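You operate a simulated robot arm through the tools that you are given. There is no shell and no other tool. Be economical: measure what you need, move in short steps, check, and stop when the job is done.

The job below is to be done with a simulated robot arm. You get a single attempt, and the scene is never put back.

## Task
Fetch the green ledger and set it on top of the purple parcel.

It is judged by the outcome, as a careful person would: the job done as asked, and still so three seconds after it is handed in. It fails if anything else is knocked over, pushed out of place, dropped, spilled or broken.

## Robot
A 7-joint arm with a two-finger parallel gripper, fixed in place. Base frame: the origin is at the foot of the arm, x ahead of it, y to its left, z up; the work surface is at about z = 0.73. Units: m, rad, N and s.
With the tool pointing down near the work surface it reaches from about 0.18 to 0.68 m from the base axis. Its first joint turns from -1.152 to 1.152 rad. Payload 2.4 kg.
Tool frame: the origin (TCP) lies between the finger pads and is the grasp point; the fingertips stand 0.03 m ahead of it; z points along the fingers, y is the line along which they close. The gripper opens to 0.094 m. The fingers are 0.028 m wide and 0.01 m thick; the gripper's body (0.05 by 0.096 m) begins 0.055 m behind the TCP.
Orientation is that of the tool frame in the base frame, as a unit quaternion [w, x, y, z]. With the fingers straight down and closing along the base's y, the tool's x points along the base's -x, its y along +y and its z along -z.

## Interface
- The arm moves only by the tool servo_tool. Its argument "rows" is text: rows parted by semicolons, each of 7 numbers parted by spaces: the shift along the base's x, y, z in units of 150 mm (1.0 is 150 mm), then the turn, a rotation vector about the base's x, y, z in units of 180 degrees (1.0 is 180 degrees), then the gripper command, from -1 (shut) to 1 (fully open), values between in proportion. In form: tx ty tz ax ay az grip; .... A call has 1 to 12 rows; each row is the pose to reach, as a shift and turn from the pose commanded when the call began. A call with a number of a shift or a turn outside -1 to 1 is refused whole. Rows are played at 5 a second. More than 0.05 m and 0.15 rad between two rows, or a gripper value outside its range, and nothing of the call is played. Where a pose cannot be reached the arm comes as near as it can. A force on the tool above 40 N (or 10 N above the force at the start of the call, whichever is more), or a blocked arm, ends the call early, and 0.2 s more pass. The fingers move at their own pace (about 0.153 m/s each) and stop on an object; they squeeze with about 25 N. The grip force told is the motor's: it shows also when the fingers shut on nothing. Time passes only in rows, and 0.2 s behind the last, so rows that repeat a pose let the fingers close. It gives the time, the measured TCP pose, the force on the tool (base axes), the opening and the grip force at its end, in the units of the frame above (readings bear some noise), and new pictures: "show" is both (left out), scene, wrist or none.
- Cameras (640 x 400 px; columns grow to the right, rows downward): "scene" is fixed at [0.0431, 0.4658, 1.4459]; the picture's right is [-0.65, -0.76, 0.00], its down [-0.42, 0.36, -0.84] and it looks along [0.63, -0.54, -0.55] (base axes); focal length 340 px, centre (320, 200). "wrist" rides on the gripper at [-0.037, 0, -0.058] in the tool frame; the picture's right is [0.00, -1.00, 0.00], its down [0.97, 0.00, -0.24] and it looks along [0.24, 0.00, 0.97] (tool axes); focal length 218 px, centre (320, 200).
- point_at(camera, pixels): for up to 12 pixels [column, row] of the newest picture of that camera ("zoom" is the newest enlarged one), the place [x, y, z] in the base frame of the surface seen there, good to about 0.002 m, but the place of the scene camera against the robot may be out by one fixed shift of up to 0.025 m in any direction. It takes no simulated time.
- zoom(camera, box): a new picture of the part [left, top, right, bottom] of that camera's present view, enlarged. It takes no simulated time.
- sign_off(): hands the job in; it is judged then, once.

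Go step by step. Measure first, check grasps and placings, and put right what went wrong. The budget is 60 turns and 170 pictures, counting those below and the enlarged ones. Unless the task says otherwise, let go and move clear before handing in, and close with one line.

The tools are called after ">>>" as name(argument=value, ...) on one line, values as JSON. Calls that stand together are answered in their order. servo_tool: Moves the arm, as the interface text tells. Its arguments: {"type":"object","properties":{"rows":{"type":"string"},"show":{"type":"string","enum":["both","scene","wrist","none"]}},"required":["rows"]} The other tools are called the same way: point_at (camera, pixels) gives the place of the surface under pixels of a picture; zoom (camera, box) takes an enlarged picture of a part of a camera's view; sign_off () hands the job in.

At the start:

```text
time: 0.0
ee_pos: [0.4229, -0.1639, 0.9679]
orientation: [0.0, 0.0, 1.0, 0.0]
wrist_force: [0.5, 1.2, 1.2]
opening: 0.0942
grip_force: 0.0
```

scene: 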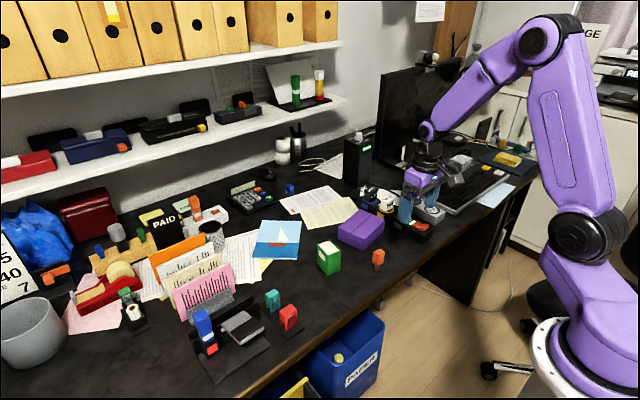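
wrist: 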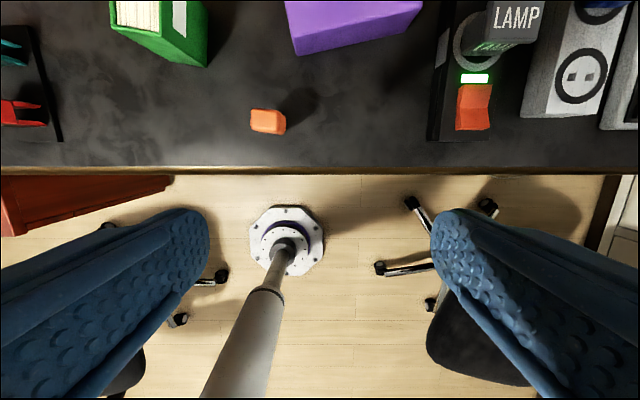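

The scene shows a green ledger-like book near pixel (328,258) and the purple parcel near (361,230). I'll enlarge and measure both.

>>> zoom(camera="scene", box=[280, 190, 440, 290])

>>> point_at(camera="wrist", pixels=[[140, 12], [185, 20], [205, 66], [125, 34], [205, 10], [300, 20], [296, 54], [410, 20], [350, 8], [267, 120], [470, 30]])

```text
4.00 times, centred on (360, 240) of scene
```

zoom: 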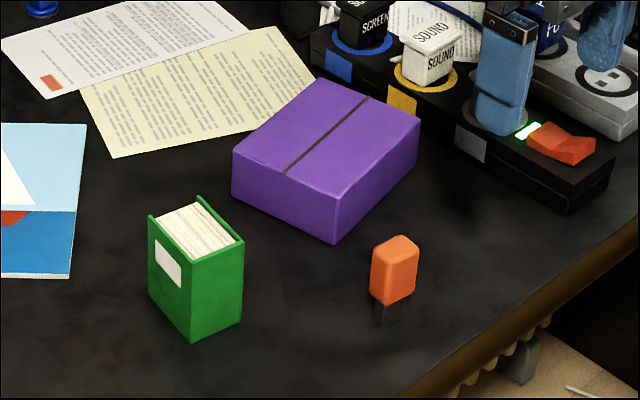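

```text
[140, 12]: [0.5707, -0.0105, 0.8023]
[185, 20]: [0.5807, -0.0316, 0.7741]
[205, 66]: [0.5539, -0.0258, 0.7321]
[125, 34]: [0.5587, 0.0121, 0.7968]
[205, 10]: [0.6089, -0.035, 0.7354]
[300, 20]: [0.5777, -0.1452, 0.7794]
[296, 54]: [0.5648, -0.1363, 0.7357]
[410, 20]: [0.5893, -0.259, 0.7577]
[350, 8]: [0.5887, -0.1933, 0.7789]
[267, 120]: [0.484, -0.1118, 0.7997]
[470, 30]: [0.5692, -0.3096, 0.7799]
```

The zoom shows the ledger standing upright (pages up, spine toward bottom right at about (215,290)), and the parcel's flat top. I'll measure their corners in the zoom.

>>> point_at(camera="zoom", pixels=[[152, 222], [192, 262], [240, 240], [200, 200], [195, 230], [192, 335], [240, 315], [236, 155], [336, 193], [415, 122], [320, 85], [325, 140]])

>>> point_at(camera="scene", pixels=[[378, 253], [378, 262], [373, 256], [350, 255], [340, 275]])

>>> zoom(camera="wrist", box=[80, 0, 320, 150])

```text
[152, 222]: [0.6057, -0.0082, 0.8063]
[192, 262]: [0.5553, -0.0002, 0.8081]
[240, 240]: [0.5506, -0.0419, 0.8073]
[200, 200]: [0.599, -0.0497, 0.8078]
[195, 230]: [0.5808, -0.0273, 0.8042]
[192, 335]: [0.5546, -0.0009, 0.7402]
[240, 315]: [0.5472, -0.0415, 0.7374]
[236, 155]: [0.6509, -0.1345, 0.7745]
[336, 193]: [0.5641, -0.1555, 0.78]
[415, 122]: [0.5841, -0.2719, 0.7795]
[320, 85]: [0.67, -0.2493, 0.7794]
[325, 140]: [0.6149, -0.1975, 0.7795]
```

```text
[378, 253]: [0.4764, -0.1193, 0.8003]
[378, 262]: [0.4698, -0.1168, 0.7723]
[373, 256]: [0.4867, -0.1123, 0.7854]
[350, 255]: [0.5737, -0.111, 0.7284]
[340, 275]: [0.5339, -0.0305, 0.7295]
```

```text
2.67 times, centred on (200, 75) of wrist
```

zoom: 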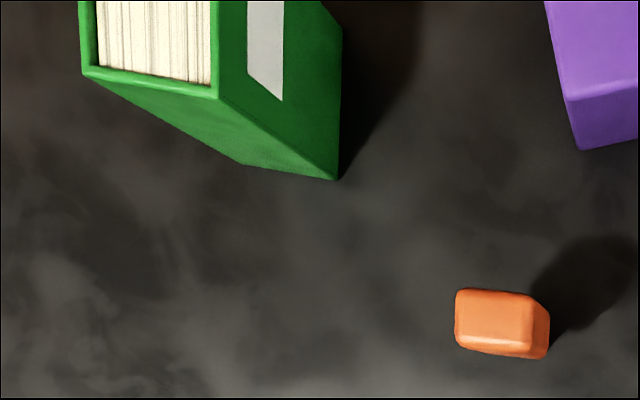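

The wrist and scene cameras disagree by about (0.007, 0.015), so I'll trust the wrist one. Next I'll move the hand high above the ledger for a straight-down look.

>>> servo_tool(rows="0.2 0.25 0 0 0 0 1; 0.4 0.5 0 0 0 0 1; 0.6 0.75 0 0 0 0 1; 0.8 0.98 0 0 0 0 1; 0.9 0.98 0 0 0 0 1; 0.9 0.98 0 0 0 0 1")

```text
time: 1.4
ee_pos: [0.5595, -0.0173, 0.9686]
orientation: [0.0, 0.001, 1.0, 0.0]
wrist_force: [-0.7, 0.5, 0.1]
opening: 0.0939
grip_force: 0.1
```

scene: 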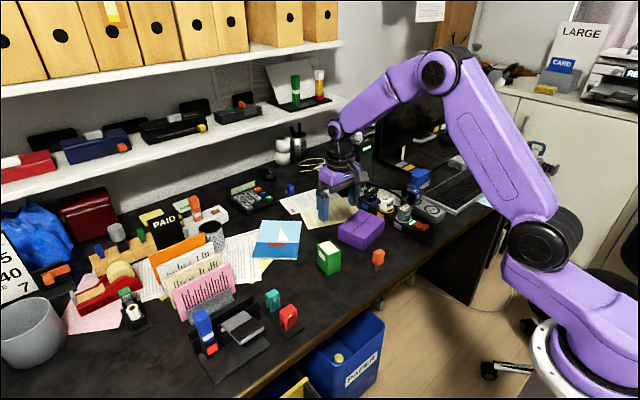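
wrist: 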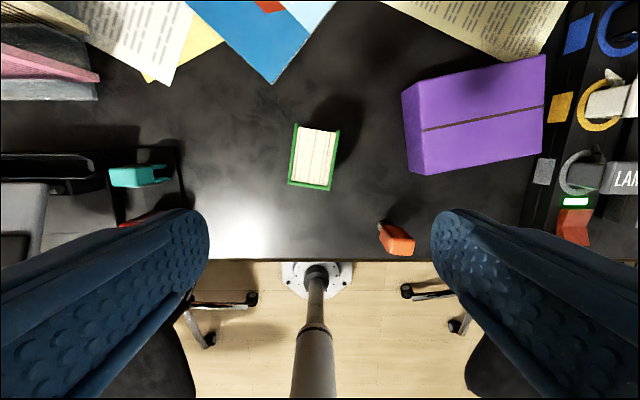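

The ledger's top is clearly seen at (289–340, 122–191), and the parcel's top at (402–546, 55–175). I'll measure the corners of both.

>>> zoom(camera="wrist", box=[260, 100, 388, 220])

>>> point_at(camera="wrist", pixels=[[290, 182], [329, 189], [338, 131], [296, 125], [315, 155], [404, 92], [424, 173], [543, 152], [544, 58], [480, 117], [397, 240], [382, 225]])

```text
3.33 times, centred on (324, 160) of wrist
```

zoom: 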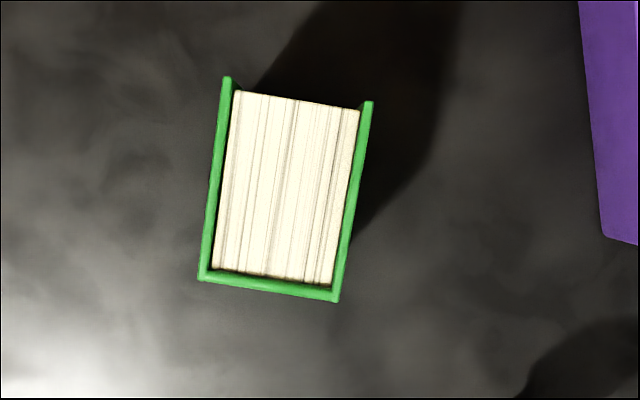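

```text
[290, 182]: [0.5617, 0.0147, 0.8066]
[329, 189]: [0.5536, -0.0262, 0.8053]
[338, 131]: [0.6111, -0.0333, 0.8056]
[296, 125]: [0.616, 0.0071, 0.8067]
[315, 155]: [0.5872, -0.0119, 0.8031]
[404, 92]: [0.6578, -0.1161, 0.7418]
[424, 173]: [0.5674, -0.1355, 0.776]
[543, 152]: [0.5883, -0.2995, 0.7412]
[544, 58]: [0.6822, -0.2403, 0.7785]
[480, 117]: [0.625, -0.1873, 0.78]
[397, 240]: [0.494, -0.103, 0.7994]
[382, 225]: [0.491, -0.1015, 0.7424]
```

Ledger centre is about (0.586, -0.0095), top z 0.806, about 42 mm across its covers, yaw about -8°. The parcel top is at 0.779. I'll move over the ledger, align and descend to about z 0.82 first.

>>> servo_tool(rows="0.09 0.025 -0.2 0 0 -0.023 1; 0.18 0.05 -0.4 0 0 -0.046 1; 0.18 0.05 -0.6 0 0 -0.046 1; 0.18 0.05 -0.75 0 0 -0.046 1; 0.18 0.05 -0.75 0 0 -0.046 1")

```text
time: 2.6
ee_pos: [0.586, -0.01, 0.8564]
orientation: [0.001, 0.072, 0.997, 0.001]
wrist_force: [-0.9, 0.1, 0.3]
opening: 0.0942
grip_force: 0.0
```

scene: 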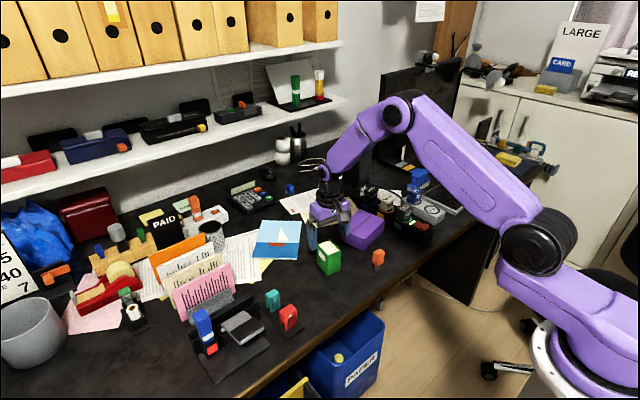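
wrist: 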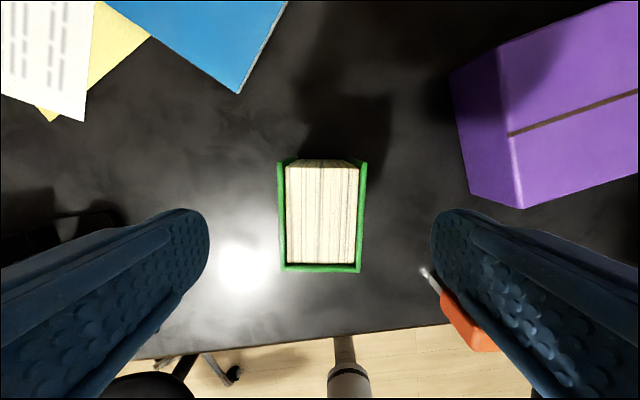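

The ledger is centred (column 320) and square between the fingers, with the parcel and orange stick clear. I'll descend to z about 0.785 and close.

>>> servo_tool(rows="0 0 -0.2 0 0 0 1; 0 0 -0.35 0 0 0 1; 0 0 -0.48 0 0 0 1; 0 0 -0.48 0 0 0 1; 0 0 -0.48 0 0 0 0.2; 0 0 -0.48 0 0 0 -0.05; 0 0 -0.48 0 0 0 -0.3; 0 0 -0.48 0 0 0 -1; 0 0 -0.48 0 0 0 -1")

```text
time: 4.6
ee_pos: [0.5858, -0.0099, 0.7829]
orientation: [0.0, 0.072, 0.997, 0.0]
wrist_force: [0.5, -1.1, -0.5]
opening: 0.0483
grip_force: 24.6
```

scene: 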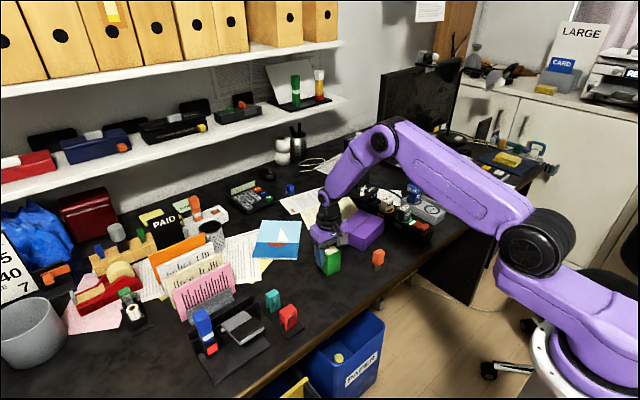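
wrist: 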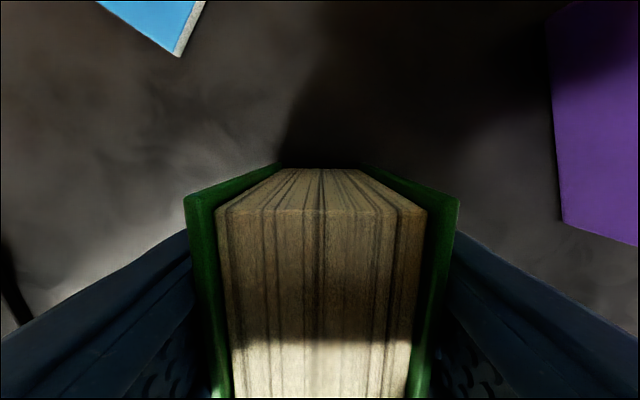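

The fingers stopped on the ledger at 48 mm with 24.6 N. I'll lift it straight up and check the hold.

>>> servo_tool(rows="0 0 0.15 0 0 0 -1; 0 0 0.4 0 0 0 -1; 0 0 0.65 0 0 0 -1; 0 0 0.8 0 0 0 -1; 0 0 0.8 0 0 0 -1")

```text
time: 5.8
ee_pos: [0.5858, -0.0081, 0.9025]
orientation: [-0.001, 0.072, 0.997, 0.0]
wrist_force: [-0.3, 1.0, -2.4]
opening: 0.0484
grip_force: 25.1
```

scene: 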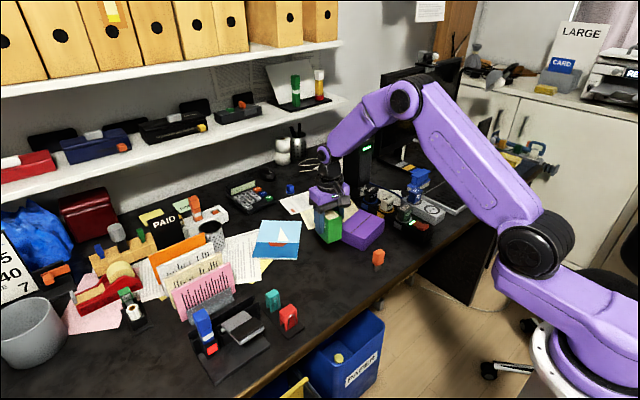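
wrist: 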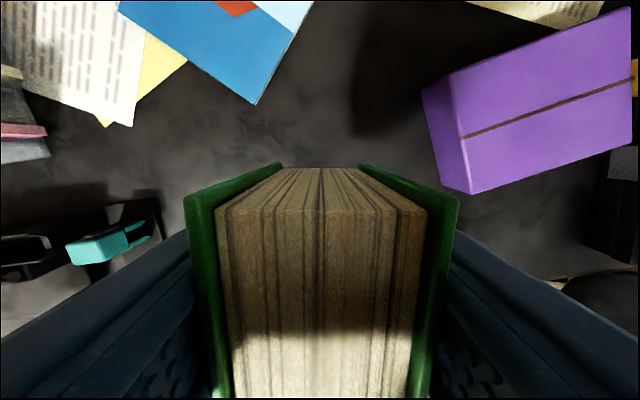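

The ledger is held and lifted. I'll measure the parcel top's corners from this wrist view before carrying.

>>> point_at(camera="wrist", pixels=[[473, 190], [632, 143], [630, 10], [452, 76], [545, 110], [456, 84], [628, 140], [624, 14]])

>>> servo_tool(rows="0.05 -0.2 0 0 0 0.02 -1; 0.1 -0.4 0 0 0 0.04 -1; 0.15 -0.6 0 0 0 0.06 -1; 0.2 -0.8 0 0 0 0.08 -1; 0.24 -1 0 0 0 0.1 -1; 0.24 -1 0 0 0 0.1 -1")

```text
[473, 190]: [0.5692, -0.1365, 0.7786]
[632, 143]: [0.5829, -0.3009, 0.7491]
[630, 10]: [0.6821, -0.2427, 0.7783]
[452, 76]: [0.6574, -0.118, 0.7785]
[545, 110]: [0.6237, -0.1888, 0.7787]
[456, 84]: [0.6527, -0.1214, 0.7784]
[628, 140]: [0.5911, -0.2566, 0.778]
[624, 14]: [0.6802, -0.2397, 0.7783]
```

```text
time: 7.2
ee_pos: [0.6213, -0.1613, 0.9043]
orientation: [0.0, -0.086, 0.996, 0.0]
wrist_force: [-1.0, -0.4, -2.2]
opening: 0.048
grip_force: 25.1
```

scene: 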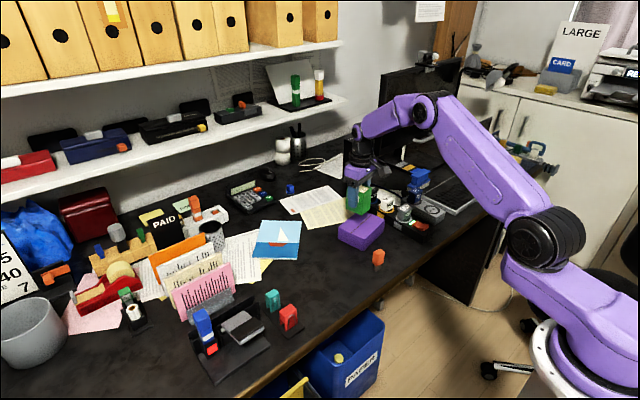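
wrist: 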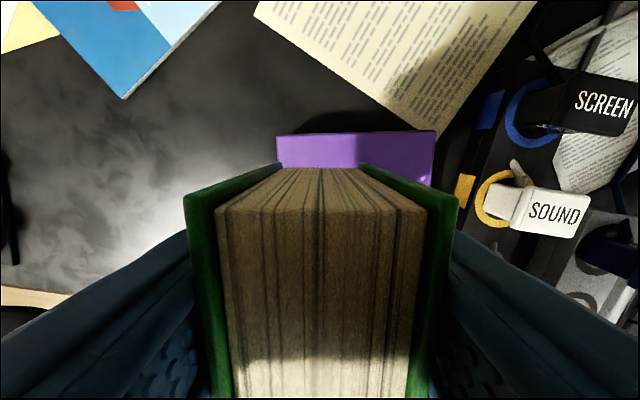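

Parcel top centre is (0.625, -0.188), z 0.7785; the TCP must go to z about 0.832. I'll centre over it and descend to about 8 mm above.

>>> servo_tool(rows="0.02 -0.17 0 0 0 0 -1; 0.02 -0.17 -0.15 0 0 0 -1; 0.02 -0.17 -0.3 0 0 0 -1; 0.02 -0.17 -0.41 0 0 0 -1; 0.02 -0.17 -0.41 0 0 0 -1")

>>> zoom(camera="scene", box=[300, 160, 420, 270])

```text
time: 8.4
ee_pos: [0.6247, -0.187, 0.8413]
orientation: [0.0, -0.085, 0.996, 0.0]
wrist_force: [0.3, -0.5, -2.5]
opening: 0.0484
grip_force: 25.1
```

scene: 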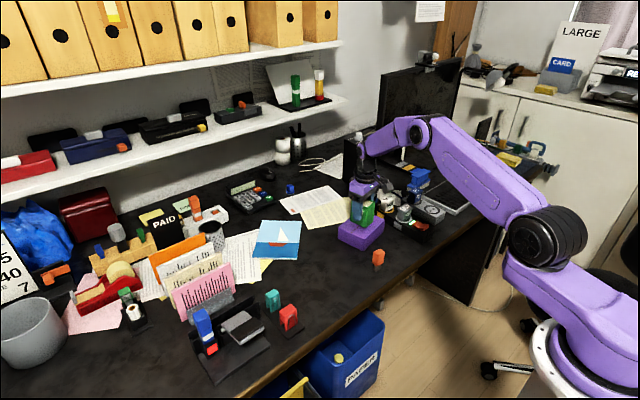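
wrist: 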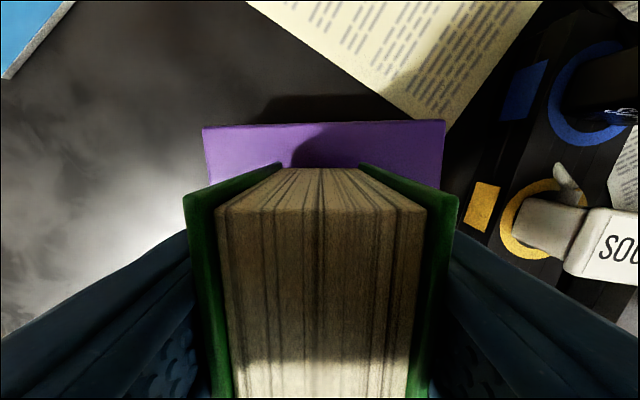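

```text
3.64 times, centred on (360, 215) of scene
```

zoom: 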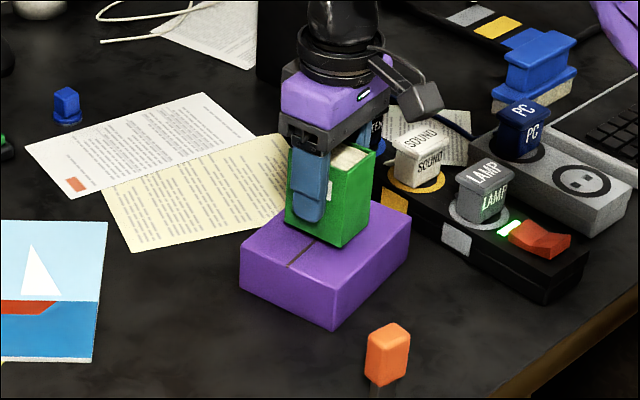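

The ledger hovers centred over the parcel (zoom about (325,245)). I'll lower in millimetre steps and watch the force.

>>> servo_tool(rows="0 0 -0.025 0 0 0 -1; 0 0 -0.045 0 0 0 -1; 0 0 -0.055 0 0 0 -1; 0 0 -0.055 0 0 0 -1", show="none")

```text
time: 9.4
ee_pos: [0.6252, -0.1871, 0.8342]
orientation: [0.0, -0.084, 0.996, 0.0]
wrist_force: [-0.3, -0.7, -1.9]
opening: 0.0482
grip_force: 25.1
```

Force is still about the ledger's weight, so there is no contact yet; I'll go down a little more.

>>> servo_tool(rows="0 0 -0.007 0 0 0 -1; 0 0 -0.014 0 0 0 -1; 0 0 -0.014 0 0 0 -1", show="none")

>>> zoom(camera="scene", box=[320, 190, 400, 250])

```text
time: 10.2
ee_pos: [0.6243, -0.1868, 0.833]
orientation: [0.002, -0.084, 0.996, 0.001]
wrist_force: [-6.6, 0.9, 15.5]
opening: 0.0481
grip_force: 24.8
```

```text
6.67 times, centred on (360, 220) of scene
```

zoom: 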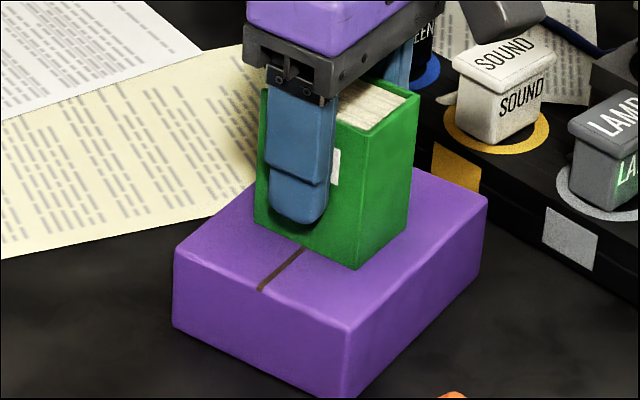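

The upward force of 15.5 N shows the ledger rests on the parcel. I'll ease up 1 mm, open partly and rise straight up.

>>> servo_tool(rows="0 0 0.008 0 0 0 -1; 0 0 0.008 0 0 0 -1; 0 0 0.008 0 0 0 0.1; 0 0 0.008 0 0 0 0.3; 0 0 0.008 0 0 0 0.6; 0 0 0.008 0 0 0 0.6; 0 0 0.1 0 0 0 0.6; 0 0 0.3 0 0 0 0.6; 0 0 0.55 0 0 0 0.6; 0 0 0.8 0 0 0 0.6; 0 0 0.8 0 0 0 0.6")

>>> zoom(camera="scene", box=[300, 160, 420, 270])

```text
time: 12.6
ee_pos: [0.6233, -0.1856, 0.9521]
orientation: [0.0, -0.084, 0.996, 0.0]
wrist_force: [-0.4, 0.2, 0.6]
opening: 0.0752
grip_force: 0.0
```

scene: 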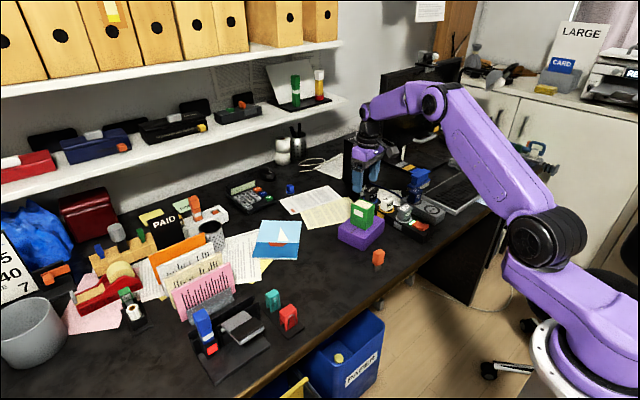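
wrist: 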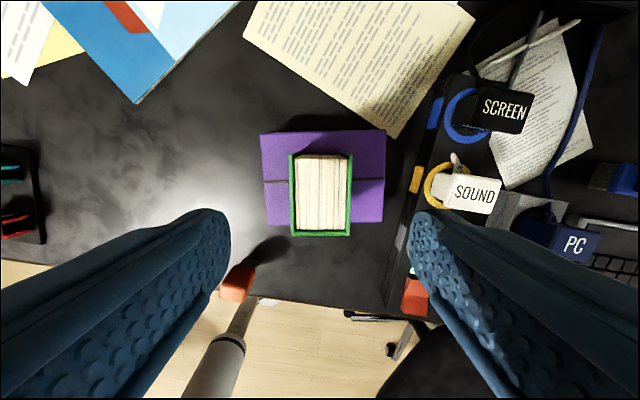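

```text
3.64 times, centred on (360, 215) of scene
```

zoom: 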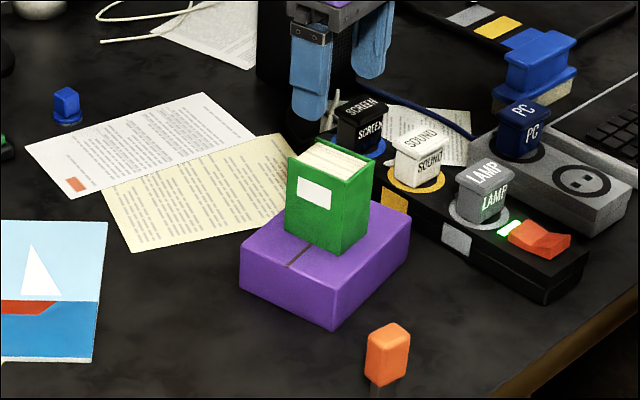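

The ledger stands upright in the middle of the parcel (zoom (328,200)), the gripper is clear above it, and nothing else has moved. I'll hand it in.

>>> sign_off()

```text
The job is handed in.
```

The green ledger is standing upright on top of the purple parcel. The gripper has let go and moved clear, and nothing else in view has moved.
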